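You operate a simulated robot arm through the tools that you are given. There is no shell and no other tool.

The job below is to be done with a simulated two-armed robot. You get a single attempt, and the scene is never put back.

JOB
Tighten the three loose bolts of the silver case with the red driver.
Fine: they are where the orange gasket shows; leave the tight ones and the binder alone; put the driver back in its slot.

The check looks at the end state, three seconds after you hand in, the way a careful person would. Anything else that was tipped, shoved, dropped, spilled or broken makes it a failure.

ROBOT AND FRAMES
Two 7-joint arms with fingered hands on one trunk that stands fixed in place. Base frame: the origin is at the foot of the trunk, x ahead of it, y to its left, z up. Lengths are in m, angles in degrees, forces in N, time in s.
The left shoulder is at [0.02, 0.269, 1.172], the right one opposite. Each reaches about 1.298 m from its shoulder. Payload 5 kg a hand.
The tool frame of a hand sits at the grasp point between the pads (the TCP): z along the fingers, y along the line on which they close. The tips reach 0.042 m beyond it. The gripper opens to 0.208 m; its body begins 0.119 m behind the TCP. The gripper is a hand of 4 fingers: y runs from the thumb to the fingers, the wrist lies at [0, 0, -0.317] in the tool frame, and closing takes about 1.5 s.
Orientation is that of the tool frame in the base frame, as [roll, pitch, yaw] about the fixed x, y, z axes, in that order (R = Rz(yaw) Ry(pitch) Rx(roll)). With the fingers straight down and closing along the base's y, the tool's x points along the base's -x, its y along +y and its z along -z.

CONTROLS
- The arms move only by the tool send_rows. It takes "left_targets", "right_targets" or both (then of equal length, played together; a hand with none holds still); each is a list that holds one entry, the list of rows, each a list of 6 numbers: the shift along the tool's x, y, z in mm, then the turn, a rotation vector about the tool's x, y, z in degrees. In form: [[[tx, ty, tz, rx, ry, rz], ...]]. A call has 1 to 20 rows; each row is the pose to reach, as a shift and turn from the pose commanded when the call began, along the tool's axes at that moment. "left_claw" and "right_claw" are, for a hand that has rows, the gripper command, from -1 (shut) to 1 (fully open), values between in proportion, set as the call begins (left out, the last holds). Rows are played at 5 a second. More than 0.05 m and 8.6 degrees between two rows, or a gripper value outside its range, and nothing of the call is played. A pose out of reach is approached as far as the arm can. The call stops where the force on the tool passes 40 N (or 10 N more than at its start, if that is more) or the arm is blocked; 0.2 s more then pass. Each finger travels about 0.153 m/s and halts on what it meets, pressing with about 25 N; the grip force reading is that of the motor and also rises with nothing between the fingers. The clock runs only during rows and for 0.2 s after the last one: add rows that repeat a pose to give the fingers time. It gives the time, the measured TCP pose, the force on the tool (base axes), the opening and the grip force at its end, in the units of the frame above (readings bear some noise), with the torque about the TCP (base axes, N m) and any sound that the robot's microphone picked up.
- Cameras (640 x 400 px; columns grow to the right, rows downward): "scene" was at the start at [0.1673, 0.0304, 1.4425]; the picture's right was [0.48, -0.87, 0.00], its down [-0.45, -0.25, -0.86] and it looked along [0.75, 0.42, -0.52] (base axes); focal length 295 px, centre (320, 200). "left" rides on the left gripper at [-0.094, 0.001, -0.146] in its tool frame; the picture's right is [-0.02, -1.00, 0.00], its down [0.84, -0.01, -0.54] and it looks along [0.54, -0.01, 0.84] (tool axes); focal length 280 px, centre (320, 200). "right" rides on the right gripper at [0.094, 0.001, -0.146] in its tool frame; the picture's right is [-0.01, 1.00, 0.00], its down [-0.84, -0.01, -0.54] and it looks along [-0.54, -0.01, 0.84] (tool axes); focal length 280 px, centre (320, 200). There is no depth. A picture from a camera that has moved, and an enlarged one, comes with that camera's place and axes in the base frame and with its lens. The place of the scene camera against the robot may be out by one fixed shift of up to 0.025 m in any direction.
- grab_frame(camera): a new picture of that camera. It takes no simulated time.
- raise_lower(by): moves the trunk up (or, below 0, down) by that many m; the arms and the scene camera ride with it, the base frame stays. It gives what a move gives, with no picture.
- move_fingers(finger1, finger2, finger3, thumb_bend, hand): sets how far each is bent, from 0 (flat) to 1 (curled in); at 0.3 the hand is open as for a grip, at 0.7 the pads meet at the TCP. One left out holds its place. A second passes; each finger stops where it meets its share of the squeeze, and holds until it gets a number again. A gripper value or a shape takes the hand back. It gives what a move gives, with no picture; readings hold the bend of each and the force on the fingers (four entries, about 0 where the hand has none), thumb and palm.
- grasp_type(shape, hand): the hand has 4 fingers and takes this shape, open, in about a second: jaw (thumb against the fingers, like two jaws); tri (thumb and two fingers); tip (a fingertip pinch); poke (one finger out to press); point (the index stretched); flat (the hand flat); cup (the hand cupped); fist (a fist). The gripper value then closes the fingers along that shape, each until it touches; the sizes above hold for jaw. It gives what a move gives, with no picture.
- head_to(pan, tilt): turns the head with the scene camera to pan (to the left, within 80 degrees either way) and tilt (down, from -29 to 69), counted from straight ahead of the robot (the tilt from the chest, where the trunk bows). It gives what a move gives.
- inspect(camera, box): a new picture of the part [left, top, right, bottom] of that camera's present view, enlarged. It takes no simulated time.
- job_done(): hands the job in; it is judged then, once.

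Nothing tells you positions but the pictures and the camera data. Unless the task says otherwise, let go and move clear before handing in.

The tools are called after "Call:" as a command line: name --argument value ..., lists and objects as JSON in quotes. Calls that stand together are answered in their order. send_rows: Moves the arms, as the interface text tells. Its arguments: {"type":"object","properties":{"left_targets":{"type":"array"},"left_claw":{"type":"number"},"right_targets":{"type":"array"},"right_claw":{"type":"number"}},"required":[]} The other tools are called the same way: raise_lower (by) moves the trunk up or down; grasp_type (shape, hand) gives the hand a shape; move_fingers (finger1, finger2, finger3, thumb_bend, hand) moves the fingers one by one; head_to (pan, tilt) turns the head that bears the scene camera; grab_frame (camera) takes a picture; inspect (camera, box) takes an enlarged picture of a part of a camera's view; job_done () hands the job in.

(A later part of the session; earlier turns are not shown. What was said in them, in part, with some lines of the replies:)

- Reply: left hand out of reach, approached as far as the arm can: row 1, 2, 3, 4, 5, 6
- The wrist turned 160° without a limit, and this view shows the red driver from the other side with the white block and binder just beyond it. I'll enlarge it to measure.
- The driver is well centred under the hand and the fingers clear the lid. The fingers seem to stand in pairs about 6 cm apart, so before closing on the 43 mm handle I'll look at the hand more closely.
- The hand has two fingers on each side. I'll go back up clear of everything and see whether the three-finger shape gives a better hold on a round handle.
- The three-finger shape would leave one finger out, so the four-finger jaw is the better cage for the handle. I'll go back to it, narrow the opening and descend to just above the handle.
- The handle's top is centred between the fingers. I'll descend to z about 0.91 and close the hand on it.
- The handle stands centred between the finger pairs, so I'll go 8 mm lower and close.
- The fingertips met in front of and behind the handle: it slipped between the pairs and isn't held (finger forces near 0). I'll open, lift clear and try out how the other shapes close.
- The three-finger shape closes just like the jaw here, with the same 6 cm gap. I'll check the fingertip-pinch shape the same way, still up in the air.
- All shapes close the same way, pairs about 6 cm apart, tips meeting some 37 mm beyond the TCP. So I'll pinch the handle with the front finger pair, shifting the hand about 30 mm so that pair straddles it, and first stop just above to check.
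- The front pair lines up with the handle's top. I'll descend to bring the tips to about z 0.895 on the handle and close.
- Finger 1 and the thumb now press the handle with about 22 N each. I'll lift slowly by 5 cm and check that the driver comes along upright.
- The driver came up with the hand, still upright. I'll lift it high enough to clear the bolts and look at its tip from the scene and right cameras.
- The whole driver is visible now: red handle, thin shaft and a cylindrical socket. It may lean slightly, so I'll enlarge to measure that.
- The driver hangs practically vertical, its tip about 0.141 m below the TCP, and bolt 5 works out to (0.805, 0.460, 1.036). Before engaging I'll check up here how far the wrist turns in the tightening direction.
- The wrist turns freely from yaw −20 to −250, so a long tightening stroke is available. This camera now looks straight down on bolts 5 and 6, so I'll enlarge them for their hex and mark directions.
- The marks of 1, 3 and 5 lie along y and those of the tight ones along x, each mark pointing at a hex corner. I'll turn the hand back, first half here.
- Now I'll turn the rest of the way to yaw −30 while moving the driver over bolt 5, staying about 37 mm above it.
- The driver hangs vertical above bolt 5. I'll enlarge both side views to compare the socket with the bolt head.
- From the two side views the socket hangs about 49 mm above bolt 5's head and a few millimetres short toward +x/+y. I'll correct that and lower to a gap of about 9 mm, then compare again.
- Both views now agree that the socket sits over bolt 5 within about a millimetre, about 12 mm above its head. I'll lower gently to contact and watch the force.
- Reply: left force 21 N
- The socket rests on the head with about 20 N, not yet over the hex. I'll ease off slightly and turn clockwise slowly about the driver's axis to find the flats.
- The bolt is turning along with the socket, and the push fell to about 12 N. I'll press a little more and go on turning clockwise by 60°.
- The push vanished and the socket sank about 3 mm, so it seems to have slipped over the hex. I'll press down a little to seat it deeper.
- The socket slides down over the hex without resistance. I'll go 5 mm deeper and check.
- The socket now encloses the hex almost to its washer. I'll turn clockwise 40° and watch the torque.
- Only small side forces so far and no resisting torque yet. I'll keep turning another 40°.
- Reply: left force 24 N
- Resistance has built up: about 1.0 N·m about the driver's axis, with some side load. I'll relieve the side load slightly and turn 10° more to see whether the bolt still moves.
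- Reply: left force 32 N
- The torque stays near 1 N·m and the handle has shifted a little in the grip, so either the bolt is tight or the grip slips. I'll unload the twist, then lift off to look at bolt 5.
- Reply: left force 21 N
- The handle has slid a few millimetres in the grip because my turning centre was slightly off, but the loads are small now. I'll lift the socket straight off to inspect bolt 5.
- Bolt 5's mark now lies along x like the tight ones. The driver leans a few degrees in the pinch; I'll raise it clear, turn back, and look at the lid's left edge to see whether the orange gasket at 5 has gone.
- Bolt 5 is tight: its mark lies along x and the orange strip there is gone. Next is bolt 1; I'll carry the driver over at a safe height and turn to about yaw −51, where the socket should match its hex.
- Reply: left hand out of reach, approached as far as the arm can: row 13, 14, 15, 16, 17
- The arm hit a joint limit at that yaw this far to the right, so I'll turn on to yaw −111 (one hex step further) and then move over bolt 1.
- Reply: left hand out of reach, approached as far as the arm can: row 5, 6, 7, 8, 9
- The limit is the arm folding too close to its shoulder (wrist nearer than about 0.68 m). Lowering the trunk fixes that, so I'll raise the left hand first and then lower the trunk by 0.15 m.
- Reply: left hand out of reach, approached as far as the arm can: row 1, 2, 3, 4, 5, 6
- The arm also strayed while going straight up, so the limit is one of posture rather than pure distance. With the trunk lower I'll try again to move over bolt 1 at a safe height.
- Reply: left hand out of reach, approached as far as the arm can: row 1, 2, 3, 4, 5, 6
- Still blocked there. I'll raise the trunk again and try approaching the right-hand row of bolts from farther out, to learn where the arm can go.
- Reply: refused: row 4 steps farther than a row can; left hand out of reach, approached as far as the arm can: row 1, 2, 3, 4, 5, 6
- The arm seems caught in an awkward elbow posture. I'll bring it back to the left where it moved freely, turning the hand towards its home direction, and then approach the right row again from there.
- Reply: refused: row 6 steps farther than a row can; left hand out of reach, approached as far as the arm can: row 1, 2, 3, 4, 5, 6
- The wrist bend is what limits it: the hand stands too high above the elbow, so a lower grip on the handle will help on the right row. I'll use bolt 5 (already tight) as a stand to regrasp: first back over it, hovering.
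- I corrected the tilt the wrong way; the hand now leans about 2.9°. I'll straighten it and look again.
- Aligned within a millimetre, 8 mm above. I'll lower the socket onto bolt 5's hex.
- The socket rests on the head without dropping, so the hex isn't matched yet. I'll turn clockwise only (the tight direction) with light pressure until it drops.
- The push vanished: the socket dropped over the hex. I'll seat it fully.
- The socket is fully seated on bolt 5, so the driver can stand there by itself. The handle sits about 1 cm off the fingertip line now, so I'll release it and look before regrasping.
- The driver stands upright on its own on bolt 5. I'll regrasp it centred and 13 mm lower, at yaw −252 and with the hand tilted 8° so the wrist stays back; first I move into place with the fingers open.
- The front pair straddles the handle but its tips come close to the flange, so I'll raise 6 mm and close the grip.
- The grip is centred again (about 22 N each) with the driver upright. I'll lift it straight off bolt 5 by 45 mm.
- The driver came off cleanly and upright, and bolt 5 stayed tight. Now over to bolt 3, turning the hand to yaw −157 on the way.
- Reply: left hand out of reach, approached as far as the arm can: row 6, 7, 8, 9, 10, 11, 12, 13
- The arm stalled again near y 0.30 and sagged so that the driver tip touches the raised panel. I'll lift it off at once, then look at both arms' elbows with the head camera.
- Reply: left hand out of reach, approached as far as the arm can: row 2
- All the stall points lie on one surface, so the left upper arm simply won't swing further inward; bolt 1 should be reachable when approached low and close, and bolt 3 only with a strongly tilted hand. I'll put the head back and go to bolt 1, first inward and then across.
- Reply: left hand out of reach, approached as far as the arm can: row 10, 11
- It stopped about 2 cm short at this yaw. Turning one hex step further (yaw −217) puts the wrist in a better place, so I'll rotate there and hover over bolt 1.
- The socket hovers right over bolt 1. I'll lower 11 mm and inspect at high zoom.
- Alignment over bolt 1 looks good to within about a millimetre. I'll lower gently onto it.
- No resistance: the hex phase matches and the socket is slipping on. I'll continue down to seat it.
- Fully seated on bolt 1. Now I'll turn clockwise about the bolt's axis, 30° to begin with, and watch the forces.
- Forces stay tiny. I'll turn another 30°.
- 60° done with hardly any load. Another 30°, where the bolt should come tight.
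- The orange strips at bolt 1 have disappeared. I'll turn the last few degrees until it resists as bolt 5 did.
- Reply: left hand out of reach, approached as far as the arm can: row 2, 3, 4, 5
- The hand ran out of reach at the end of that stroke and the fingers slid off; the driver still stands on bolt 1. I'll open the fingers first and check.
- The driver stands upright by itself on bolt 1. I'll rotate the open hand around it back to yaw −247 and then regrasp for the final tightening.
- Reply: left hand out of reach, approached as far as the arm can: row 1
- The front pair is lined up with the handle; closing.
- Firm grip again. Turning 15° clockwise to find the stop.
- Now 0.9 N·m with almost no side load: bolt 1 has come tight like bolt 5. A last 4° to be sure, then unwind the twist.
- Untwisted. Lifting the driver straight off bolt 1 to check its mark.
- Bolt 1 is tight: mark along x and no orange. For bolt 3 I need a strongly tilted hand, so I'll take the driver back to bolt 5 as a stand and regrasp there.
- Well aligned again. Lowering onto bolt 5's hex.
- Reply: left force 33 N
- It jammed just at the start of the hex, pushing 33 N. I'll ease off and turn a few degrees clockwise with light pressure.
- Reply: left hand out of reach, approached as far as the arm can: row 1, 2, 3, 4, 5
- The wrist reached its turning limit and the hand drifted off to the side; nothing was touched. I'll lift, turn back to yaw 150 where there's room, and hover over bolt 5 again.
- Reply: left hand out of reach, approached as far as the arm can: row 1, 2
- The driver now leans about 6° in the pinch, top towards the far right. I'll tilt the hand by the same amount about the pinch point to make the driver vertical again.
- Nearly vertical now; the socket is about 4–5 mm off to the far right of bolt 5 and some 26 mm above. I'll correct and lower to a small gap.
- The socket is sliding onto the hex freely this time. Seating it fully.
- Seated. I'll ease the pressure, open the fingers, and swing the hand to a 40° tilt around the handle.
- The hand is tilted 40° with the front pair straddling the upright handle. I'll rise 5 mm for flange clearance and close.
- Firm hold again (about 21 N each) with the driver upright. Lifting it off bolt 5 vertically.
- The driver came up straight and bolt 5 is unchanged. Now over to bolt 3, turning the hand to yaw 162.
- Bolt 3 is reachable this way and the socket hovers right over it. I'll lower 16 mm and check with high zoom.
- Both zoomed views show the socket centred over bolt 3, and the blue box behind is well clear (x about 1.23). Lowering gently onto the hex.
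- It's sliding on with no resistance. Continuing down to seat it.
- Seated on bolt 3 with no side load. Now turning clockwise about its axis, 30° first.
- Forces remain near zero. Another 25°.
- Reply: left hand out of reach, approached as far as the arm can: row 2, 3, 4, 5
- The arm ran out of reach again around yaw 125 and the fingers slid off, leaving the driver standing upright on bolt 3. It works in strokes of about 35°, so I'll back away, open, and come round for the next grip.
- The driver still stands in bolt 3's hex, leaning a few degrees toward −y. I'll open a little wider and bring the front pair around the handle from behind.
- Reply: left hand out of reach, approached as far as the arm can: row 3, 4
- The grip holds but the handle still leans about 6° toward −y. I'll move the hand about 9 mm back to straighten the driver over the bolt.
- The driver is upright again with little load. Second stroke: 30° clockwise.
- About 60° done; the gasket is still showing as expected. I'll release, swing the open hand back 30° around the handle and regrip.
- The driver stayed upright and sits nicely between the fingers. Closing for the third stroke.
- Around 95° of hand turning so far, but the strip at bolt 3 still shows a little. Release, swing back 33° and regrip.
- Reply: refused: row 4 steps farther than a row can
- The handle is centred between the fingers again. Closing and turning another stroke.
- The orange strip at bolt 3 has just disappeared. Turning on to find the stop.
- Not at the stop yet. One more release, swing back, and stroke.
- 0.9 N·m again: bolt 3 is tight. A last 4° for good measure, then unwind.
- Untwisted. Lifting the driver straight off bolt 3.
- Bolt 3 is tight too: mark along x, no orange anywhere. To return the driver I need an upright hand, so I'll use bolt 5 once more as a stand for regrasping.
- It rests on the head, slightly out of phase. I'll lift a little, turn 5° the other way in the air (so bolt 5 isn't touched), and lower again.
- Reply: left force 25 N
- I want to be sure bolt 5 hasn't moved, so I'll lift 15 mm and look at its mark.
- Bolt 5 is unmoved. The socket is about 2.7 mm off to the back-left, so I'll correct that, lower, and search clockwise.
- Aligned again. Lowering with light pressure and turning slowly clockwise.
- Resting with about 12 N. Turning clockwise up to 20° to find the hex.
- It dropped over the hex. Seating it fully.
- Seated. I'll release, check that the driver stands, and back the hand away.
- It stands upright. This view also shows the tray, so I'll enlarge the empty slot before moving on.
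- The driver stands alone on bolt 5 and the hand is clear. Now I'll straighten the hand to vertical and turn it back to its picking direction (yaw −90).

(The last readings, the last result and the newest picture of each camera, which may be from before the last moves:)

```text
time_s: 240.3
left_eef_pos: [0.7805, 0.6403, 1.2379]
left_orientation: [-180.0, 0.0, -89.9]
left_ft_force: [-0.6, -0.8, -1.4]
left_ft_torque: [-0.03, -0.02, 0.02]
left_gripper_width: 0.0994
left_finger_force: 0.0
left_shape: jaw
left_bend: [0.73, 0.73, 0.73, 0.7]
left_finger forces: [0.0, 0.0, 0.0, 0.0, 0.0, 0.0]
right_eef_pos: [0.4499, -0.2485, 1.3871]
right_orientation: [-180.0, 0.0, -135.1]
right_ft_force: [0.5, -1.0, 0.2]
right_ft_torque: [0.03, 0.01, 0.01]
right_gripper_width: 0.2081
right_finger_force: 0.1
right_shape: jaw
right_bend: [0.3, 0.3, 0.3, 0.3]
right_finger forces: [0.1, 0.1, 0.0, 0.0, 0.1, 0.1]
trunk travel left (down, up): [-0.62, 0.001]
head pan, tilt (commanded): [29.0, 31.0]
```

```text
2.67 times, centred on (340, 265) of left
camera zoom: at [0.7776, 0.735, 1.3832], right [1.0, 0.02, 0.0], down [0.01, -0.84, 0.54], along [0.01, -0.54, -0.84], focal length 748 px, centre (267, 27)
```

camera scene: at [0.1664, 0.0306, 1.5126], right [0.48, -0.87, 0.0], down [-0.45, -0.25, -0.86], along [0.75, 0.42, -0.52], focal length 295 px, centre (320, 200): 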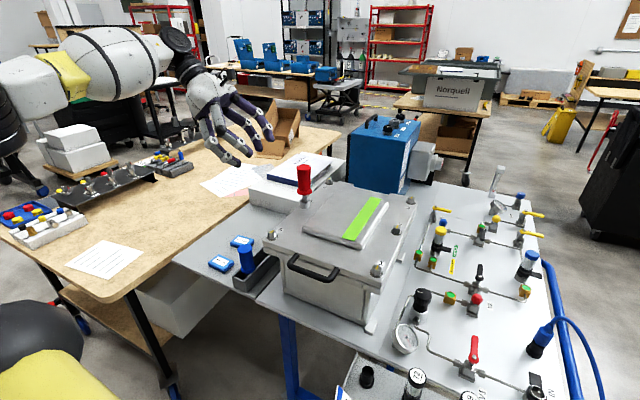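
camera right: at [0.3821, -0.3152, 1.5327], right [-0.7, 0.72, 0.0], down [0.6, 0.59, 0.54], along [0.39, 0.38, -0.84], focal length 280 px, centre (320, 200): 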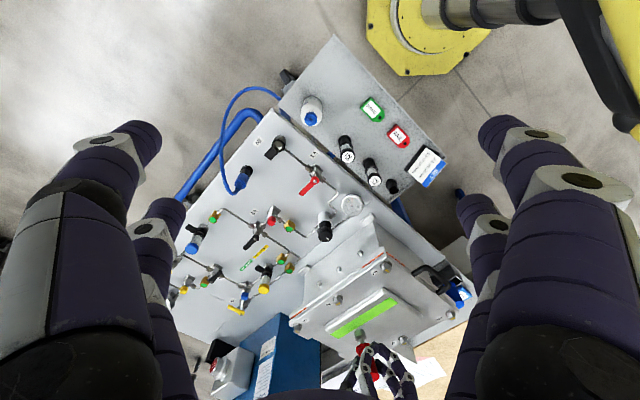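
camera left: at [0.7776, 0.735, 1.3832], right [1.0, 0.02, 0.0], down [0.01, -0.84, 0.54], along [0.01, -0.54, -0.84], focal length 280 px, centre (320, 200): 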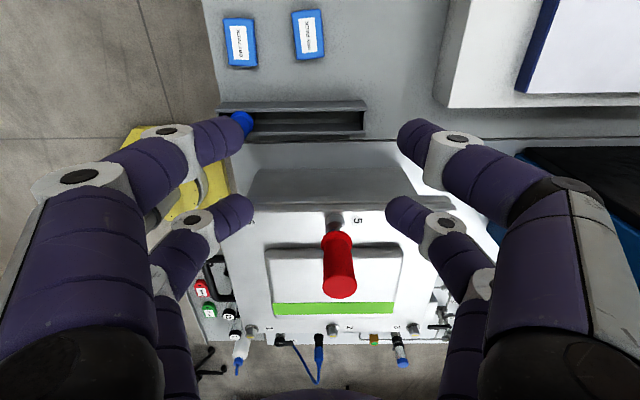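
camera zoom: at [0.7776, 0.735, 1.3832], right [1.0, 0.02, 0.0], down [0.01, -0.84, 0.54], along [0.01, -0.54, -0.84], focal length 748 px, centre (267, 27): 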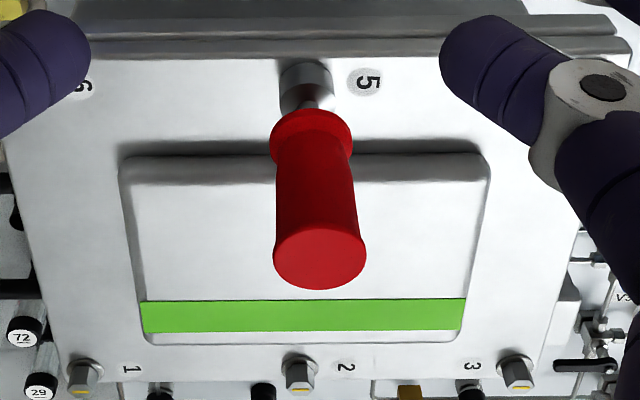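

The tray is an open channel about 38 mm wide inside. Now I'll move the open hand over the handle.

Call:
send_rows --left_targets '[[[42, -5, 0, 0, 0, 0], [84, -10.6, 0, 0, 0, 0], [126, -16, 0, 0, 0, 0], [168, -21, 0, 0, 0, 0], [209, -26.5, 0, 0, 0, 0], [209, -26.5, 15, 0, 0, 0], [209, -26.5, 15, 0, 0, 0]]]'

Call:
grab_frame --camera "left"

```text
time_s: 241.9
left_eef_pos: [0.8081, 0.4295, 1.2235]
left_orientation: [-179.8, 0.2, -89.9]
left_ft_force: [-0.3, -1.0, 0.1]
left_ft_torque: [0.11, 0.09, 0.01]
left_gripper_width: 0.0995
left_finger_force: 0.0
left_shape: jaw
left_bend: [0.73, 0.73, 0.73, 0.7]
left_finger forces: [0.0, 0.0, 0.0, 0.0, 0.0, 0.0]
right_eef_pos: [0.451, -0.2506, 1.3857]
right_orientation: [179.9, 0.0, -135.0]
right_ft_force: [-0.3, -0.5, 0.5]
right_ft_torque: [0.06, 0.04, -0.03]
right_gripper_width: 0.208
right_finger_force: 0.1
right_shape: jaw
right_bend: [0.3, 0.3, 0.3, 0.3]
right_finger forces: [0.0, 0.0, 0.1, 0.0, 0.0, 0.1]
trunk travel left (down, up): [-0.62, 0.001]
head pan, tilt (commanded): [29.0, 31.0]
```

```text
taken
camera left: at [0.8054, 0.5234, 1.3682], right [1.0, 0.01, 0.0], down [0.01, -0.84, 0.54], along [0.01, -0.54, -0.84], focal length 280 px, centre (320, 200)
```

left: 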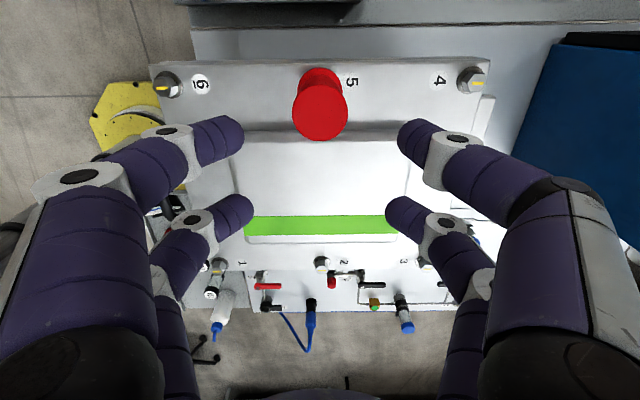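

The handle is centred in x and about 4 mm off in y; I'll correct that and descend to grip.

Call:
send_rows --left_targets '[[[-3.5, 0, 10, 0, 0, 0], [-3.5, 0, 30, 0, 0, 0], [-3.5, 0, 50, 0, 0, 0], [-3.5, 0, 65, 0, 0, 0], [-3.5, 0, 73, 0, 0, 0], [-3.5, 0, 73, 0, 0, 0]]]'

Call:
grab_frame --camera "left"

Call:
inspect --camera "scene" --box '[270, 120, 370, 220]'

```text
time_s: 243.3
left_eef_pos: [0.8069, 0.4364, 1.1496]
left_orientation: [-179.9, 0.0, -90.0]
left_ft_force: [-0.3, 0.3, -0.4]
left_ft_torque: [0.01, 0.01, -0.01]
left_gripper_width: 0.0996
left_finger_force: 0.3
left_shape: jaw
left_bend: [0.73, 0.73, 0.73, 0.7]
left_finger forces: [0.0, 0.0, 0.0, 0.1, 0.0, 0.0]
right_eef_pos: [0.4498, -0.2495, 1.3855]
right_orientation: [180.0, 0.0, -135.0]
right_ft_force: [-0.2, -0.7, -1.2]
right_ft_torque: [0.03, -0.01, -0.01]
right_gripper_width: 0.208
right_finger_force: 0.1
right_shape: jaw
right_bend: [0.3, 0.3, 0.3, 0.3]
right_finger forces: [0.1, 0.0, 0.0, 0.1, 0.1, 0.0]
trunk travel left (down, up): [-0.62, 0.001]
head pan, tilt (commanded): [29.0, 31.0]
```

```text
taken
camera left: at [0.8042, 0.5294, 1.2948], right [1.0, 0.02, 0.0], down [0.01, -0.84, 0.54], along [0.01, -0.54, -0.84], focal length 280 px, centre (320, 200)
```

left: 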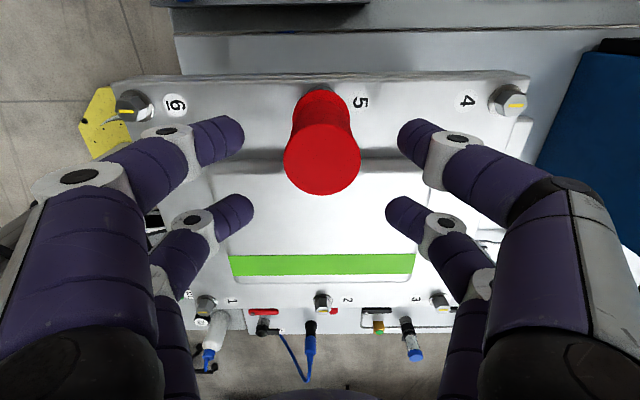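

```text
4.00 times, centred on (320, 170) of scene
camera zoom: at [0.1662, 0.0303, 1.5127], right [0.48, -0.87, 0.0], down [-0.45, -0.25, -0.86], along [0.75, 0.42, -0.51], focal length 1182 px, centre (320, 320)
```

zoom: 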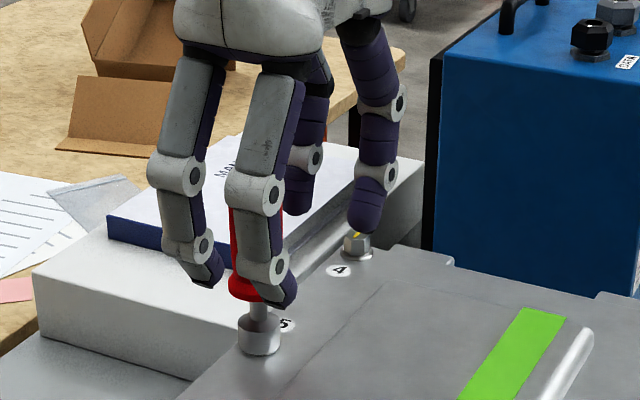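

The handle now sits just where it did at the first pick. Closing.

Call:
send_rows --left_targets '[[[0, 0, 0, 0, 0, 0], [0, 0, 0, 0, 0, 0], [0, 0, 0, 0, 0, 0], [0, 0, 0, 0, 0, 0], [0, 0, 0, 0, 0, 0], [0, 0, 0, 0, 0, 0], [0, 0, 0, 0, 0, 0], [0, 0, 0, 0, 0, 0]]]' --left_claw -1

Call:
grab_frame --camera "left"

```text
time_s: 245.1
left_eef_pos: [0.8077, 0.4357, 1.1496]
left_orientation: [-179.9, 0.0, -89.9]
left_ft_force: [0.3, -1.0, 0.0]
left_ft_torque: [-0.01, -0.03, -0.02]
left_gripper_width: 0.0188
left_finger_force: 24.5
left_shape: jaw
left_bend: [0.73, 0.7, 0.7, 0.7]
left_finger forces: [21.9, 0.0, 0.0, 0.0, 21.9, 0.0]
right_eef_pos: [0.4516, -0.2513, 1.3858]
right_orientation: [-179.9, 0.0, -135.0]
right_ft_force: [-0.6, 0.0, 0.2]
right_ft_torque: [0.02, -0.03, -0.01]
right_gripper_width: 0.2078
right_finger_force: 0.0
right_shape: jaw
right_bend: [0.3, 0.3, 0.3, 0.3]
right_finger forces: [0.1, 0.0, 0.1, 0.0, 0.1, 0.1]
trunk travel left (down, up): [-0.62, 0.001]
head pan, tilt (commanded): [29.0, 31.0]
```

```text
taken
camera left: at [0.8045, 0.5297, 1.2946], right [1.0, 0.02, 0.0], down [0.01, -0.84, 0.54], along [0.01, -0.54, -0.84], focal length 280 px, centre (320, 200)
```

left: 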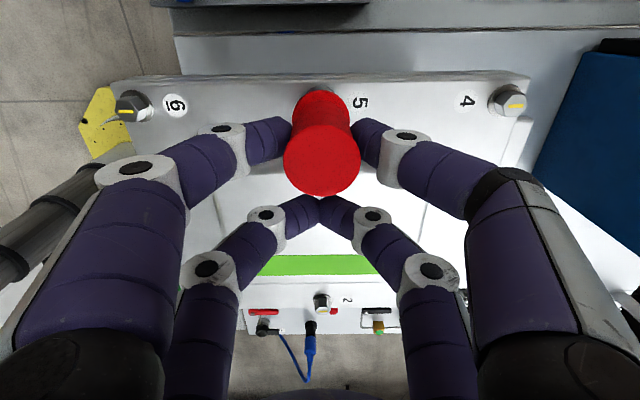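

Held upright again, with the same geometry as the original pick. Lifting it off bolt 5.

Call:
send_rows --left_targets '[[[0, 0, -4, 0, 0, 0], [0, 0, -8, 0, 0, 0], [0, 0, -12, 0, 0, 0], [0, 0, -16, 0, 0, 0], [0, 0, -20, 0, 0, 0], [0, 0, -35, 0, 0, 0], [0, 0, -55, 0, 0, 0], [0, 0, -55, 0, 0, 0]]]'

Call:
inspect --camera "scene" --box '[270, 120, 350, 220]'

Call:
inspect --camera "right" --box '[380, 310, 460, 400]'

```text
time_s: 246.9
left_eef_pos: [0.8073, 0.4361, 1.2041]
left_orientation: [-179.9, -0.1, -90.0]
left_ft_force: [-0.4, -1.2, -1.6]
left_ft_torque: [-0.08, 0.01, -0.01]
left_gripper_width: 0.0187
left_finger_force: 24.6
left_shape: jaw
left_bend: [0.73, 0.7, 0.7, 0.7]
left_finger forces: [22.1, 0.0, 0.1, 0.1, 21.9, 0.0]
right_eef_pos: [0.4508, -0.2488, 1.3876]
right_orientation: [179.9, 0.0, -135.0]
right_ft_force: [0.4, 0.4, -0.2]
right_ft_torque: [-0.03, 0.0, -0.02]
right_gripper_width: 0.2079
right_finger_force: 0.0
right_shape: jaw
right_bend: [0.3, 0.3, 0.3, 0.3]
right_finger forces: [0.0, 0.1, 0.1, 0.0, 0.0, 0.0]
trunk travel left (down, up): [-0.62, 0.001]
head pan, tilt (commanded): [29.0, 31.0]
```

```text
4.00 times, centred on (310, 170) of scene
camera zoom: at [0.1667, 0.0307, 1.5126], right [0.48, -0.87, 0.0], down [-0.45, -0.25, -0.86], along [0.75, 0.42, -0.52], focal length 1182 px, centre (360, 320)
```

zoom: 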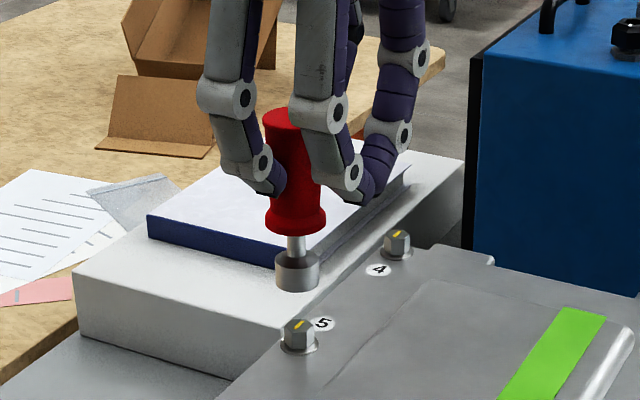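

```text
4.44 times, centred on (420, 355) of right
camera zoom: at [0.3829, -0.3145, 1.5325], right [-0.7, 0.72, 0.0], down [0.6, 0.59, 0.54], along [0.39, 0.38, -0.84], focal length 1246 px, centre (-124, -489)
```

zoom: 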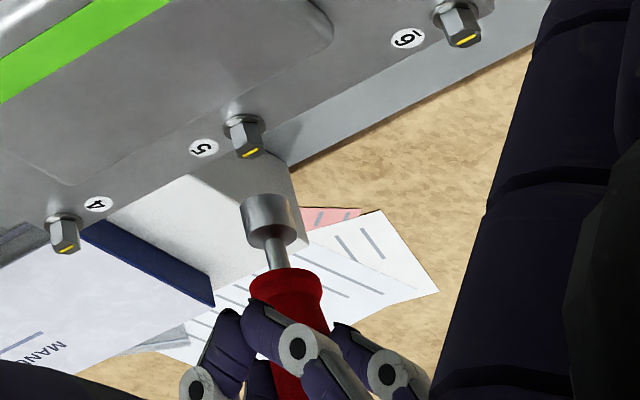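

Everything on the lid is in order. Now carrying the driver over its slot and partway down.

Call:
send_rows --left_targets '[[[-35, -5, 0, 0, 0, 0], [-70, -10, 0, 0, 0, 0], [-105.4, -15.2, 0, 0, 0, 0], [-105.4, -15.2, 40, 0, 0, 0], [-105.4, -15.2, 80, 0, 0, 0], [-105.4, -15.2, 120, 0, 0, 0], [-105.4, -15.2, 160, 0, 0, 0], [-105.4, -15.2, 174, 0, 0, 0], [-105.4, -15.2, 174, 0, 0, 0]]]'

Call:
grab_frame --camera "left"

Call:
inspect --camera "left" --box '[240, 40, 400, 200]'

Call:
inspect --camera "scene" --box '[230, 150, 350, 270]'

```text
time_s: 248.9
left_eef_pos: [0.8242, 0.5426, 1.0311]
left_orientation: [-180.0, -0.1, -90.0]
left_ft_force: [-0.2, 0.4, -1.4]
left_ft_torque: [-0.03, 0.02, 0.01]
left_gripper_width: 0.0186
left_finger_force: 24.8
left_shape: jaw
left_bend: [0.73, 0.7, 0.7, 0.7]
left_finger forces: [22.1, 0.1, 0.0, 0.0, 21.9, 0.0]
right_eef_pos: [0.4502, -0.2501, 1.3866]
right_orientation: [180.0, 0.0, -134.9]
right_ft_force: [0.0, 0.7, 0.1]
right_ft_torque: [0.01, -0.02, -0.01]
right_gripper_width: 0.2079
right_finger_force: 0.0
right_shape: jaw
right_bend: [0.3, 0.3, 0.3, 0.3]
right_finger forces: [0.1, 0.0, 0.1, 0.0, 0.0, 0.1]
trunk travel left (down, up): [-0.62, 0.001]
head pan, tilt (commanded): [29.0, 31.0]
```

```text
taken
camera left: at [0.8222, 0.6359, 1.1765], right [1.0, 0.02, 0.0], down [0.01, -0.84, 0.54], along [0.01, -0.54, -0.84], focal length 280 px, centre (320, 200)
```

left: 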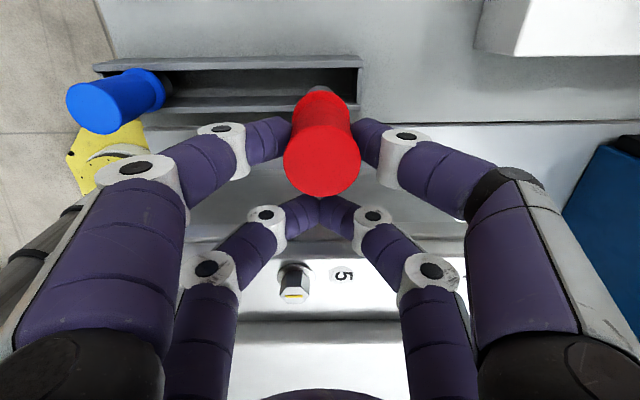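

```text
2.50 times, centred on (320, 120) of left
camera zoom: at [0.8222, 0.6359, 1.1765], right [1.0, 0.02, 0.0], down [0.01, -0.84, 0.54], along [0.01, -0.54, -0.84], focal length 701 px, centre (320, 400)
```

zoom: 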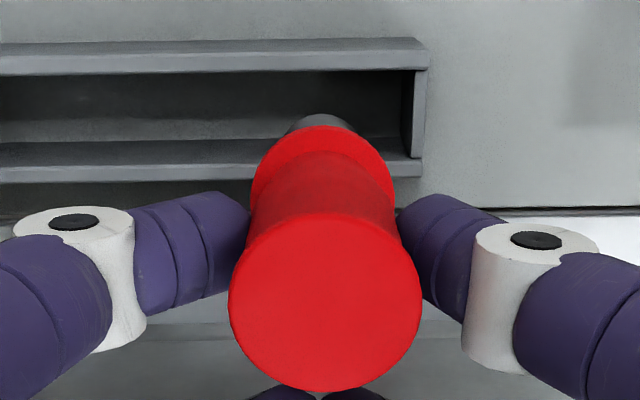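

```text
3.33 times, centred on (290, 210) of scene
camera zoom: at [0.1663, 0.0305, 1.5127], right [0.48, -0.87, 0.0], down [-0.45, -0.25, -0.86], along [0.75, 0.42, -0.52], focal length 985 px, centre (420, 167)
```

zoom: 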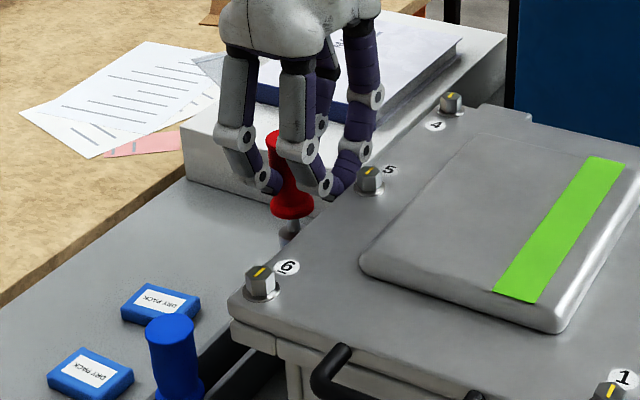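

The driver hangs centred over its slot, both in the camera geometry and by the original pick readings. Lowering, slowly near the walls.

Call:
send_rows --left_targets '[[[0, 0, 20, 0, 0, 0], [0, 0, 40, 0, 0, 0], [0, 0, 50, 0, 0, 0], [0, 0, 55, 0, 0, 0], [0, 0, 60, 0, 0, 0], [0, 0, 65, 0, 0, 0], [0, 0, 65, 0, 0, 0]]]'

Call:
inspect --camera "left" --box '[240, 40, 400, 200]'

```text
time_s: 250.2
left_eef_pos: [0.8273, 0.5416, 0.9791]
left_orientation: [-179.1, 0.1, -89.9]
left_ft_force: [-3.6, 4.2, 23.4]
left_ft_torque: [0.76, 0.35, 0.05]
left_gripper_width: 0.021
left_finger_force: 25.0
left_shape: jaw
left_bend: [0.74, 0.7, 0.7, 0.71]
left_finger forces: [30.0, 0.1, 0.1, 0.0, 25.7, 0.0]
right_eef_pos: [0.4492, -0.2501, 1.3875]
right_orientation: [-180.0, 0.1, -135.0]
right_ft_force: [1.0, 0.4, 0.5]
right_ft_torque: [-0.07, 0.11, -0.01]
right_gripper_width: 0.2079
right_finger_force: 0.0
right_shape: jaw
right_bend: [0.3, 0.3, 0.3, 0.3]
right_finger forces: [0.0, 0.1, 0.0, 0.0, 0.0, 0.1]
trunk travel left (down, up): [-0.62, 0.001]
head pan, tilt (commanded): [29.0, 31.0]
stopped in row 6 (left hand): the force on the tool passed its limit at 44 N (the readings are from after the stop); the commanded pose is now the measured one
```

```text
2.50 times, centred on (320, 120) of left
camera zoom: at [0.822, 0.6358, 1.1239], right [1.0, 0.02, 0.01], down [0.01, -0.84, 0.54], along [0.02, -0.54, -0.84], focal length 701 px, centre (320, 400)
```

zoom: 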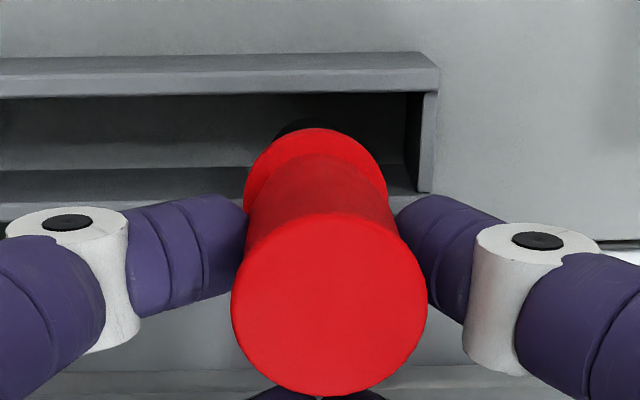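

The socket touched the wall top on the case side. I'll lift 12 mm, straighten the hand and look again.

Call:
send_rows --left_targets '[[[0, 0, -6, -0.4, 0, 0], [0, 0, -12, -0.9, 0, 0], [0, 0, -12, -0.9, 0, 0]]]'

Call:
inspect --camera "left" --box '[240, 40, 400, 200]'

Call:
inspect --camera "scene" --box '[250, 150, 330, 230]'

```text
time_s: 251.0
left_eef_pos: [0.8267, 0.541, 0.987]
left_orientation: [179.5, 0.1, -90.1]
left_ft_force: [0.0, -0.2, -1.9]
left_ft_torque: [-0.07, 0.03, -0.02]
left_gripper_width: 0.02
left_finger_force: 25.6
left_shape: jaw
left_bend: [0.73, 0.7, 0.7, 0.71]
left_finger forces: [23.2, 0.0, 0.0, 0.0, 23.1, 0.0]
right_eef_pos: [0.4515, -0.2488, 1.3869]
right_orientation: [-180.0, 0.0, -134.9]
right_ft_force: [-0.1, 0.2, -0.7]
right_ft_torque: [-0.06, 0.11, -0.01]
right_gripper_width: 0.208
right_finger_force: 0.1
right_shape: jaw
right_bend: [0.3, 0.3, 0.3, 0.3]
right_finger forces: [0.0, 0.0, 0.0, 0.0, 0.0, 0.0]
trunk travel left (down, up): [-0.62, 0.001]
head pan, tilt (commanded): [29.0, 31.0]
```

```text
2.50 times, centred on (320, 120) of left
camera zoom: at [0.8251, 0.6351, 1.1319], right [1.0, 0.02, -0.01], down [0.02, -0.84, 0.54], along [0.0, -0.54, -0.84], focal length 701 px, centre (320, 400)
```

zoom: 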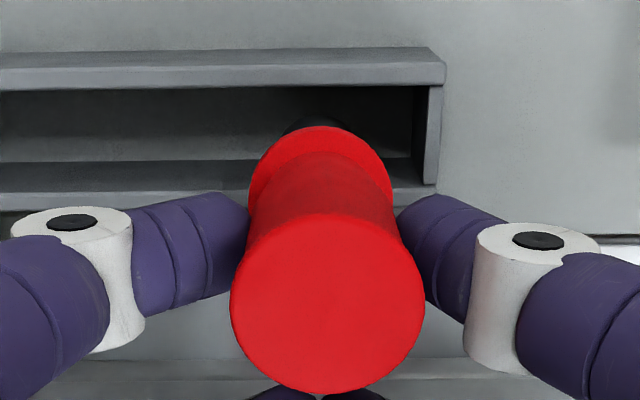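

```text
5.00 times, centred on (290, 190) of scene
camera zoom: at [0.1671, 0.0308, 1.5125], right [0.48, -0.87, 0.0], down [-0.45, -0.25, -0.86], along [0.75, 0.42, -0.52], focal length 1477 px, centre (470, 250)
```

zoom: 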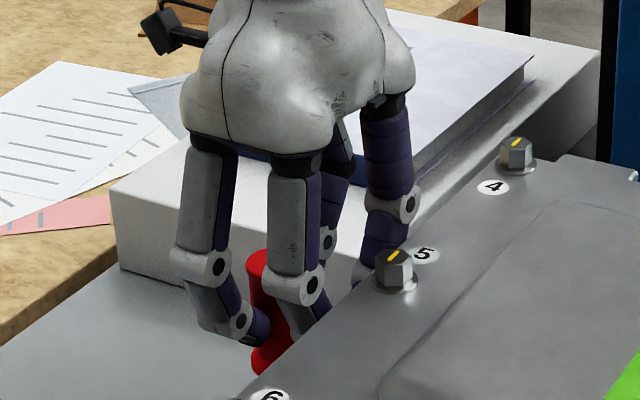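

Compared with the first pick the driver sits about 3 mm further toward the case in my grip, which explains the touch. I'll shift 3.5 mm away from the case and lower again gently.

Call:
send_rows --left_targets '[[[-2, 0, 0, 0.3, 0, 0], [-3.5, 0, 0, 0.5, 0, 0], [-3.5, 0, 3, 0.5, 0, 0], [-3.5, 0, 6, 0.5, 0, 0], [-3.5, 0, 8, 0.5, 0, 0], [-3.5, 0, 10, 0.5, 0, 0], [-3.5, 0, 11, 0.5, 0, 0]]]'

```text
time_s: 252.6
left_eef_pos: [0.8255, 0.5443, 0.9768]
left_orientation: [-180.0, 0.2, -90.1]
left_ft_force: [0.2, 0.1, -1.2]
left_ft_torque: [-0.04, 0.0, 0.01]
left_gripper_width: 0.0201
left_finger_force: 25.1
left_shape: jaw
left_bend: [0.73, 0.7, 0.7, 0.71]
left_finger forces: [23.3, 0.1, 0.1, 0.0, 23.2, 0.0]
right_eef_pos: [0.4507, -0.25, 1.3868]
right_orientation: [179.9, 0.1, -135.0]
right_ft_force: [0.1, -0.7, -0.1]
right_ft_torque: [0.0, -0.01, 0.01]
right_gripper_width: 0.208
right_finger_force: 0.0
right_shape: jaw
right_bend: [0.3, 0.3, 0.3, 0.3]
right_finger forces: [0.0, 0.1, 0.0, 0.1, 0.1, 0.0]
trunk travel left (down, up): [-0.62, 0.001]
head pan, tilt (commanded): [29.0, 31.0]
```

Call:
send_rows --left_targets '[[[0, 0, 1.5, 0, 0, 0], [0, 0, 3, 0, 0, 0], [0, 0, 4.5, 0, 0, 0], [0, 0, 6, 0, 0, 0], [0, 0, 6, 0, 0, 0]]]'

```text
time_s: 253.8
left_eef_pos: [0.8254, 0.5448, 0.9699]
left_orientation: [-179.8, 0.1, -90.1]
left_ft_force: [0.2, 0.1, -2.1]
left_ft_torque: [-0.06, 0.01, 0.0]
left_gripper_width: 0.0203
left_finger_force: 24.9
left_shape: jaw
left_bend: [0.73, 0.7, 0.7, 0.71]
left_finger forces: [23.1, 0.0, 0.0, 0.0, 23.2, 0.1]
right_eef_pos: [0.4499, -0.2494, 1.3866]
right_orientation: [-179.9, 0.0, -135.0]
right_ft_force: [1.0, 0.8, -0.3]
right_ft_torque: [0.02, 0.03, -0.03]
right_gripper_width: 0.2081
right_finger_force: 0.0
right_shape: jaw
right_bend: [0.3, 0.3, 0.3, 0.3]
right_finger forces: [0.0, 0.0, 0.1, 0.1, 0.0, 0.0]
trunk travel left (down, up): [-0.62, 0.001]
head pan, tilt (commanded): [29.0, 31.0]
```

Past the wall tops without touching: the socket is in the channel. Continuing down carefully.

Call:
send_rows --left_targets '[[[0, 0, 3, 0, 0, 0], [0, 0, 6, 0, 0, 0], [0, 0, 9, 0, 0, 0], [0, 0, 12, 0, 0, 0], [0, 0, 15, 0, 0, 0], [0, 0, 18, 0, 0, 0], [0, 0, 21, 0, 0, 0], [0, 0, 24, 0, 0, 0], [0, 0, 27, 0, 0, 0], [0, 0, 30, 0, 0, 0], [0, 0, 30, 0, 0, 0]]]'

Call:
inspect --camera "left" --box '[240, 40, 400, 200]'

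```text
time_s: 256.2
left_eef_pos: [0.8257, 0.5448, 0.9407]
left_orientation: [-179.8, 0.1, -90.0]
left_ft_force: [0.0, 0.9, -0.9]
left_ft_torque: [-0.02, -0.01, 0.02]
left_gripper_width: 0.0205
left_finger_force: 24.9
left_shape: jaw
left_bend: [0.73, 0.7, 0.7, 0.71]
left_finger forces: [23.2, 0.1, 0.0, 0.0, 23.0, 0.0]
right_eef_pos: [0.4492, -0.249, 1.3873]
right_orientation: [180.0, 0.0, -135.0]
right_ft_force: [-0.6, -0.2, -0.1]
right_ft_torque: [-0.01, -0.03, -0.03]
right_gripper_width: 0.2079
right_finger_force: 0.1
right_shape: jaw
right_bend: [0.3, 0.3, 0.3, 0.3]
right_finger forces: [0.1, 0.0, 0.0, 0.0, 0.1, 0.0]
trunk travel left (down, up): [-0.62, 0.001]
head pan, tilt (commanded): [29.0, 31.0]
```

```text
2.50 times, centred on (320, 120) of left
camera zoom: at [0.823, 0.6389, 1.0852], right [1.0, 0.02, 0.0], down [0.01, -0.84, 0.54], along [0.01, -0.54, -0.84], focal length 701 px, centre (320, 400)
```

zoom: 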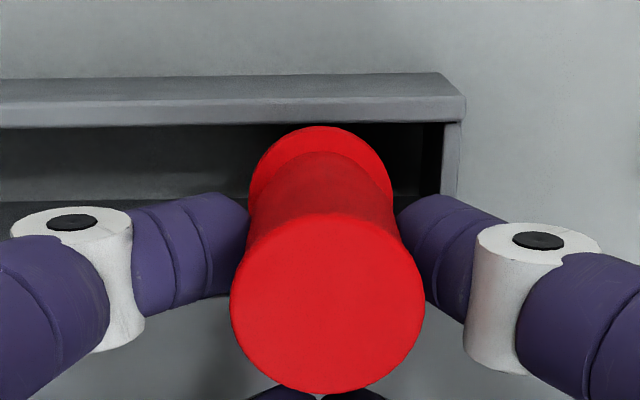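

Call:
send_rows --left_targets '[[[0, 0, 2, 0, 0, 0], [0, 0, 4, 0, 0, 0], [0, 0, 6, 0, 0, 0], [0, 0, 8, 0, 0, 0], [0, 0, 8, 0, 0, 0]]]'

```text
time_s: 257.4
left_eef_pos: [0.8258, 0.5451, 0.9318]
left_orientation: [-179.8, 0.1, -90.0]
left_ft_force: [-0.1, -0.2, -1.1]
left_ft_torque: [-0.04, -0.01, 0.01]
left_gripper_width: 0.0203
left_finger_force: 24.7
left_shape: jaw
left_bend: [0.73, 0.7, 0.7, 0.71]
left_finger forces: [23.2, 0.0, 0.0, 0.0, 23.1, 0.0]
right_eef_pos: [0.45, -0.2489, 1.3878]
right_orientation: [179.9, 0.0, -135.0]
right_ft_force: [0.5, -0.8, -0.1]
right_ft_torque: [0.0, -0.04, 0.01]
right_gripper_width: 0.2079
right_finger_force: 0.0
right_shape: jaw
right_bend: [0.3, 0.3, 0.3, 0.3]
right_finger forces: [0.0, 0.0, 0.0, 0.1, 0.0, 0.1]
trunk travel left (down, up): [-0.62, 0.001]
head pan, tilt (commanded): [29.0, 31.0]
```

Call:
send_rows --left_targets '[[[0, 0, 1, 0, 0, 0], [0, 0, 2, 0, 0, 0], [0, 0, 3, 0, 0, 0], [0, 0, 4, 0, 0, 0], [0, 0, 4, 0, 0, 0]]]'

```text
time_s: 258.6
left_eef_pos: [0.8258, 0.5441, 0.9301]
left_orientation: [-179.7, 0.1, -89.9]
left_ft_force: [-0.7, 4.5, 13.8]
left_ft_torque: [0.51, -0.08, 0.03]
left_gripper_width: 0.0201
left_finger_force: 24.4
left_shape: jaw
left_bend: [0.73, 0.7, 0.7, 0.71]
left_finger forces: [25.9, 0.0, 0.0, 0.0, 25.5, 0.0]
right_eef_pos: [0.4503, -0.2491, 1.3869]
right_orientation: [-180.0, 0.0, -134.9]
right_ft_force: [-0.4, -0.1, 0.3]
right_ft_torque: [-0.02, -0.01, 0.02]
right_gripper_width: 0.2079
right_finger_force: 0.1
right_shape: jaw
right_bend: [0.3, 0.3, 0.3, 0.3]
right_finger forces: [0.0, 0.0, 0.0, 0.0, 0.0, 0.0]
trunk travel left (down, up): [-0.62, 0.001]
head pan, tilt (commanded): [29.0, 31.0]
```

It stands on the channel floor at the same height as originally (about 14 N). I'll ease off and open the fingers.

Call:
send_rows --left_targets '[[[0, 0, -1.5, 0, 0, 0], [0, 0, -1.8, 0, 0, 0]]]'

Call:
send_rows --left_targets '[[[0, 0, 0, 0, 0, 0], [0, 0, 0, 0, 0, 0], [0, 0, 0, 0, 0, 0], [0, 0, 0, 0, 0, 0], [0, 0, 0, 0, 0, 0]]]' --left_claw -0.2

Call:
grab_frame --camera "left"

```text
time_s: 259.2
left_eef_pos: [0.824, 0.5436, 0.9298]
left_orientation: [-179.9, 0.0, -90.1]
left_ft_force: [2.2, 2.9, 6.5]
left_ft_torque: [0.29, -0.16, -0.01]
left_gripper_width: 0.0202
left_finger_force: 25.3
left_shape: jaw
left_bend: [0.73, 0.7, 0.7, 0.71]
left_finger forces: [24.2, 0.0, 0.0, 0.0, 25.7, 0.0]
right_eef_pos: [0.4489, -0.2488, 1.386]
right_orientation: [180.0, 0.0, -135.0]
right_ft_force: [-0.8, 0.2, -0.1]
right_ft_torque: [-0.05, 0.01, -0.02]
right_gripper_width: 0.2077
right_finger_force: 0.0
right_shape: jaw
right_bend: [0.3, 0.3, 0.3, 0.3]
right_finger forces: [0.0, 0.0, 0.0, 0.0, 0.1, 0.1]
trunk travel left (down, up): [-0.62, 0.001]
head pan, tilt (commanded): [29.0, 31.0]
```

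```text
time_s: 260.4
left_eef_pos: [0.8254, 0.545, 0.9308]
left_orientation: [-179.9, 0.0, -90.0]
left_ft_force: [0.5, 0.1, -0.2]
left_ft_torque: [0.01, 0.03, 0.01]
left_gripper_width: 0.0826
left_finger_force: 0.0
left_shape: jaw
left_bend: [0.73, 0.73, 0.73, 0.7]
left_finger forces: [0.0, 0.0, 0.1, 0.0, 0.0, 0.0]
right_eef_pos: [0.4496, -0.2494, 1.3864]
right_orientation: [-180.0, 0.0, -135.0]
right_ft_force: [1.0, -0.1, 0.2]
right_ft_torque: [0.01, 0.01, 0.04]
right_gripper_width: 0.2079
right_finger_force: 0.0
right_shape: jaw
right_bend: [0.3, 0.3, 0.3, 0.3]
right_finger forces: [0.1, 0.0, 0.0, 0.1, 0.1, 0.0]
trunk travel left (down, up): [-0.62, 0.001]
head pan, tilt (commanded): [29.0, 31.0]
```

```text
taken
camera left: at [0.8226, 0.6387, 1.0752], right [1.0, 0.02, 0.0], down [0.01, -0.84, 0.54], along [0.01, -0.54, -0.84], focal length 280 px, centre (320, 200)
```

left: 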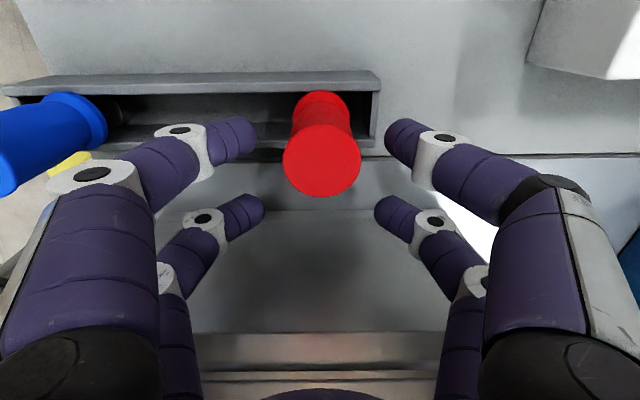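

The driver stands in its slot, released. Lifting the hand straight up and clear.

Call:
send_rows --left_targets '[[[0, 0, -15, 0, 0, 0], [0, 0, -30, 0, 0, 0], [0, 0, -50, 0, 0, 0], [0, 0, -80, 0, 0, 0], [0, 0, -120, 0, 0, 0], [0, 0, -160, 0, 0, 0], [0, 0, -200, 0, 0, 0], [0, 0, -240, 0, 0, 0], [0, 0, -270, 0, 0, 0], [0, 0, -270, 0, 0, 0]]]'

Call:
grab_frame --camera "left"

Call:
grab_frame --camera "scene"

Call:
inspect --camera "left" --box '[180, 50, 440, 260]'

```text
time_s: 262.6
left_eef_pos: [0.8258, 0.5446, 1.2016]
left_orientation: [-179.9, 0.1, -89.8]
left_ft_force: [-0.4, 0.5, -0.9]
left_ft_torque: [0.01, 0.04, 0.0]
left_gripper_width: 0.083
left_finger_force: 0.0
left_shape: jaw
left_bend: [0.73, 0.73, 0.73, 0.7]
left_finger forces: [0.0, 0.0, 0.0, 0.0, 0.1, 0.0]
right_eef_pos: [0.4501, -0.2499, 1.3865]
right_orientation: [-180.0, -0.1, -135.0]
right_ft_force: [0.4, -0.1, 0.3]
right_ft_torque: [-0.01, 0.05, -0.03]
right_gripper_width: 0.2078
right_finger_force: 0.0
right_shape: jaw
right_bend: [0.3, 0.3, 0.3, 0.3]
right_finger forces: [0.1, 0.1, 0.1, 0.0, 0.0, 0.1]
trunk travel left (down, up): [-0.62, 0.001]
head pan, tilt (commanded): [29.0, 31.0]
```

```text
taken
camera left: at [0.8222, 0.6383, 1.3464], right [1.0, 0.02, 0.0], down [0.01, -0.84, 0.54], along [0.01, -0.54, -0.84], focal length 280 px, centre (320, 200)
```

left: 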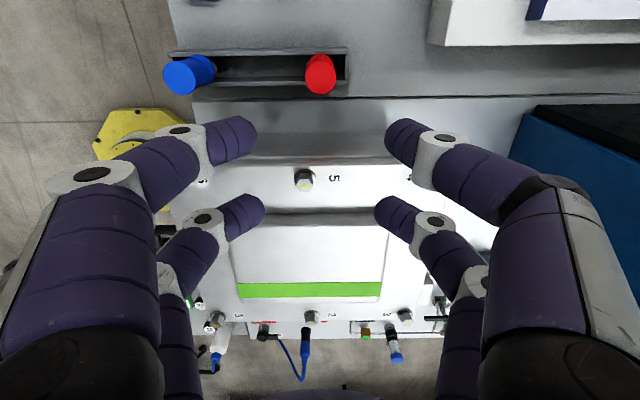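

```text
taken
camera scene: at [0.1667, 0.0307, 1.5125], right [0.48, -0.87, 0.0], down [-0.45, -0.25, -0.86], along [0.75, 0.42, -0.52], focal length 295 px, centre (320, 200)
```

scene: 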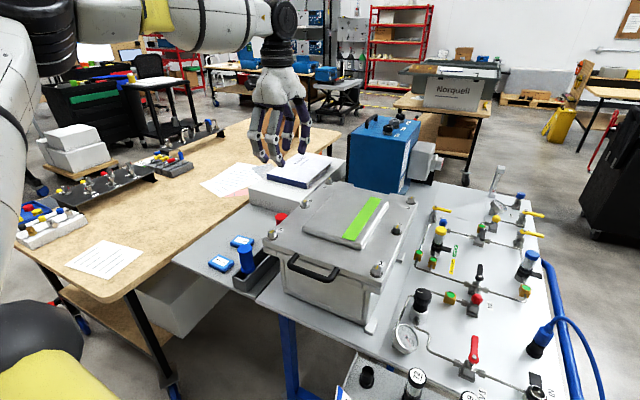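

```text
1.90 times, centred on (310, 155) of left
camera zoom: at [0.8222, 0.6383, 1.3464], right [1.0, 0.02, 0.0], down [0.01, -0.84, 0.54], along [0.01, -0.54, -0.84], focal length 534 px, centre (339, 286)
```

zoom: 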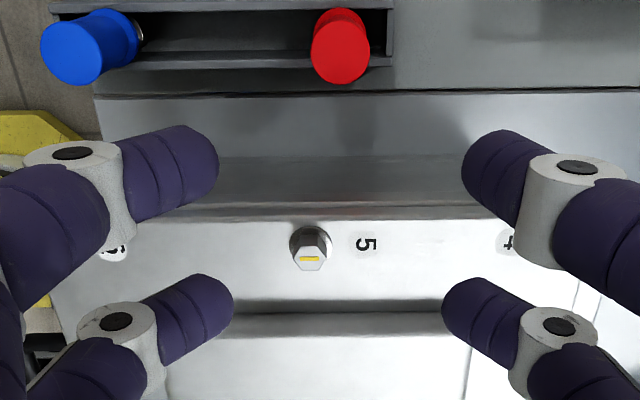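

The red driver stands in its slot and no orange shows along this edge. I'll do a final check of all bolts and the rest of the bench.

Call:
inspect --camera "scene" --box '[250, 170, 430, 310]'

Call:
inspect --camera "right" --box '[280, 220, 470, 370]'

Call:
inspect --camera "left" --box '[180, 30, 360, 120]'

Call:
inspect --camera "left" --box '[180, 290, 440, 360]'

```text
2.86 times, centred on (340, 240) of scene
camera zoom: at [0.1667, 0.0307, 1.5125], right [0.48, -0.87, 0.0], down [-0.45, -0.25, -0.86], along [0.75, 0.42, -0.52], focal length 844 px, centre (263, 86)
```

zoom: 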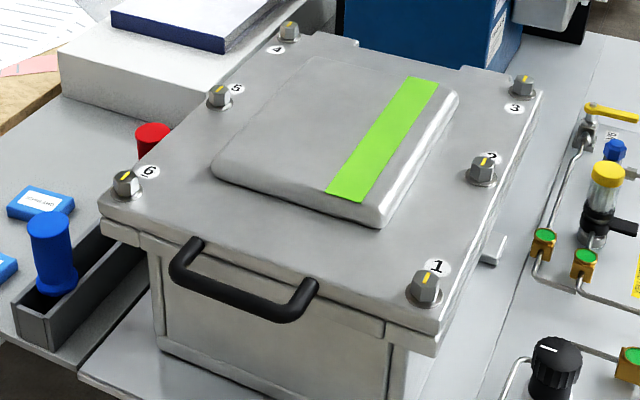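

```text
2.67 times, centred on (375, 295) of right
camera zoom: at [0.3829, -0.3145, 1.5325], right [-0.7, 0.72, 0.0], down [0.6, 0.59, 0.54], along [0.39, 0.38, -0.84], focal length 748 px, centre (173, -53)
```

zoom: 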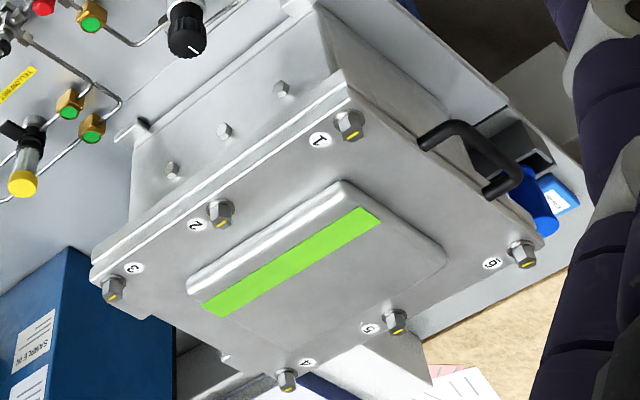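

```text
3.56 times, centred on (270, 75) of left
camera zoom: at [0.8222, 0.6383, 1.3464], right [1.0, 0.02, 0.0], down [0.01, -0.84, 0.54], along [0.01, -0.54, -0.84], focal length 997 px, centre (498, 644)
```

zoom: 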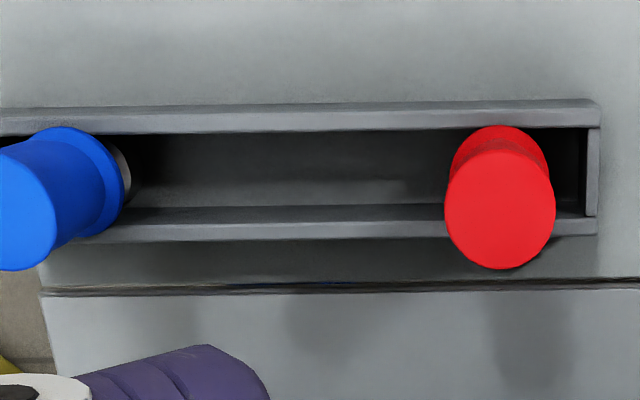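

```text
2.46 times, centred on (310, 325) of left
camera zoom: at [0.8222, 0.6383, 1.3464], right [1.0, 0.02, 0.0], down [0.01, -0.84, 0.54], along [0.01, -0.54, -0.84], focal length 690 px, centre (345, -108)
```

zoom: 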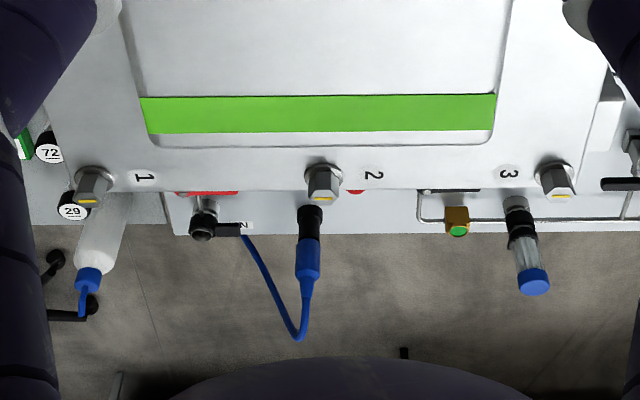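

All six marks lie along x, no orange is left, the driver is in its slot and the binder is untouched. I'll move the left hand further clear and then hand in.

Call:
send_rows --left_targets '[[[0, 0, -30, 0, 0, 0], [-20, 20, -60, 0, 0, 0], [-45, 45, -80, 0, 0, 0], [-70, 75, -90, 0, 0, 0], [-95, 105, -90, 0, 0, 0], [-95, 105, -90, 0, 0, 0]]]'

Call:
grab_frame --camera "scene"

Call:
grab_frame --camera "left"

```text
time_s: 264.0
left_eef_pos: [0.7222, 0.6376, 1.29]
left_orientation: [-179.9, 0.1, -90.0]
left_ft_force: [0.7, -0.6, 1.2]
left_ft_torque: [0.09, 0.07, -0.01]
left_gripper_width: 0.0828
left_finger_force: 0.0
left_shape: jaw
left_bend: [0.73, 0.73, 0.73, 0.7]
left_finger forces: [0.1, 0.1, 0.0, 0.1, 0.0, 0.0]
right_eef_pos: [0.4514, -0.2505, 1.387]
right_orientation: [179.9, 0.0, -134.9]
right_ft_force: [0.6, -0.4, 0.1]
right_ft_torque: [0.06, 0.07, 0.0]
right_gripper_width: 0.2078
right_finger_force: 0.1
right_shape: jaw
right_bend: [0.3, 0.3, 0.3, 0.3]
right_finger forces: [0.0, 0.0, 0.1, 0.1, 0.0, 0.0]
trunk travel left (down, up): [-0.62, 0.001]
head pan, tilt (commanded): [29.0, 31.0]
```

```text
taken
camera scene: at [0.1669, 0.0296, 1.5125], right [0.48, -0.88, 0.0], down [-0.45, -0.25, -0.86], along [0.75, 0.42, -0.52], focal length 295 px, centre (320, 200)
```

scene: 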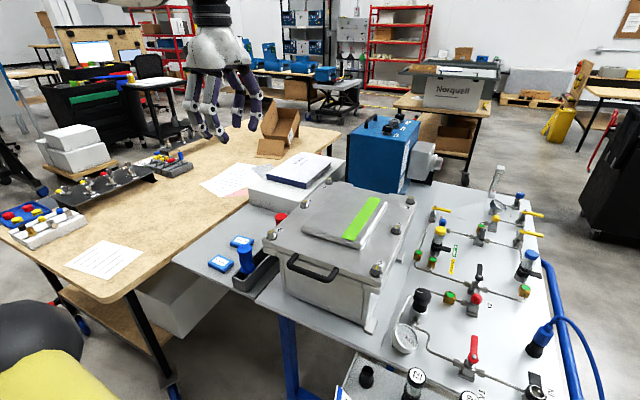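

```text
taken
camera left: at [0.7183, 0.7319, 1.4351], right [1.0, 0.01, 0.0], down [0.01, -0.84, 0.54], along [0.01, -0.54, -0.84], focal length 280 px, centre (320, 200)
```

left: 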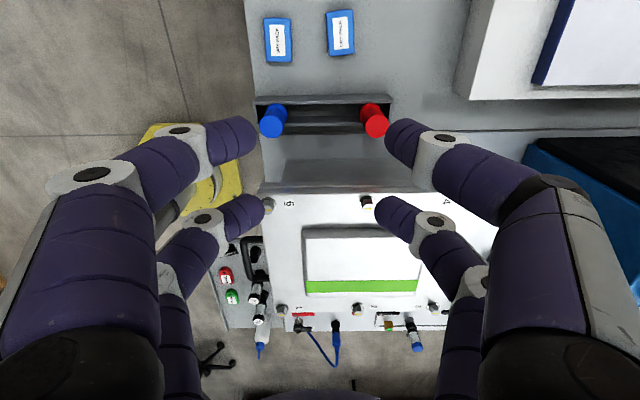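

Bolts 1, 3 and 5 are tight, no orange gasket shows anywhere, and the red driver is back in its slot. Both hands are clear and nothing else looks disturbed, so I'm handing in.

Call:
job_done

```text
The job is handed in.
```

The three loose bolts (1, 3 and 5) are tightened, and the red driver is back standing in its slot. I have handed the job in; the result of the check has not come back.

- **Bolts:** each of the three turned clockwise until it stopped at about 0.9–1 N·m. Their marks now line up with those on bolts 2, 4 and 6, and no orange gasket shows at the lid edges.
- **Bolt 5 as a stand:** I set the driver on it several times, after it was tight, to change my grip. Its mark had not moved when I checked.
- **Touches along the way:** the driver tip pressed lightly on the raised lid panel once, at about 9 N. On the way back into the slot the socket bumped the tray wall once, at 44 N, before I realigned it. I saw nothing shifted by either touch.
- **Everything else:** I never turned bolts 2, 4 and 6, and never touched the binder. Both hands are empty and clear.
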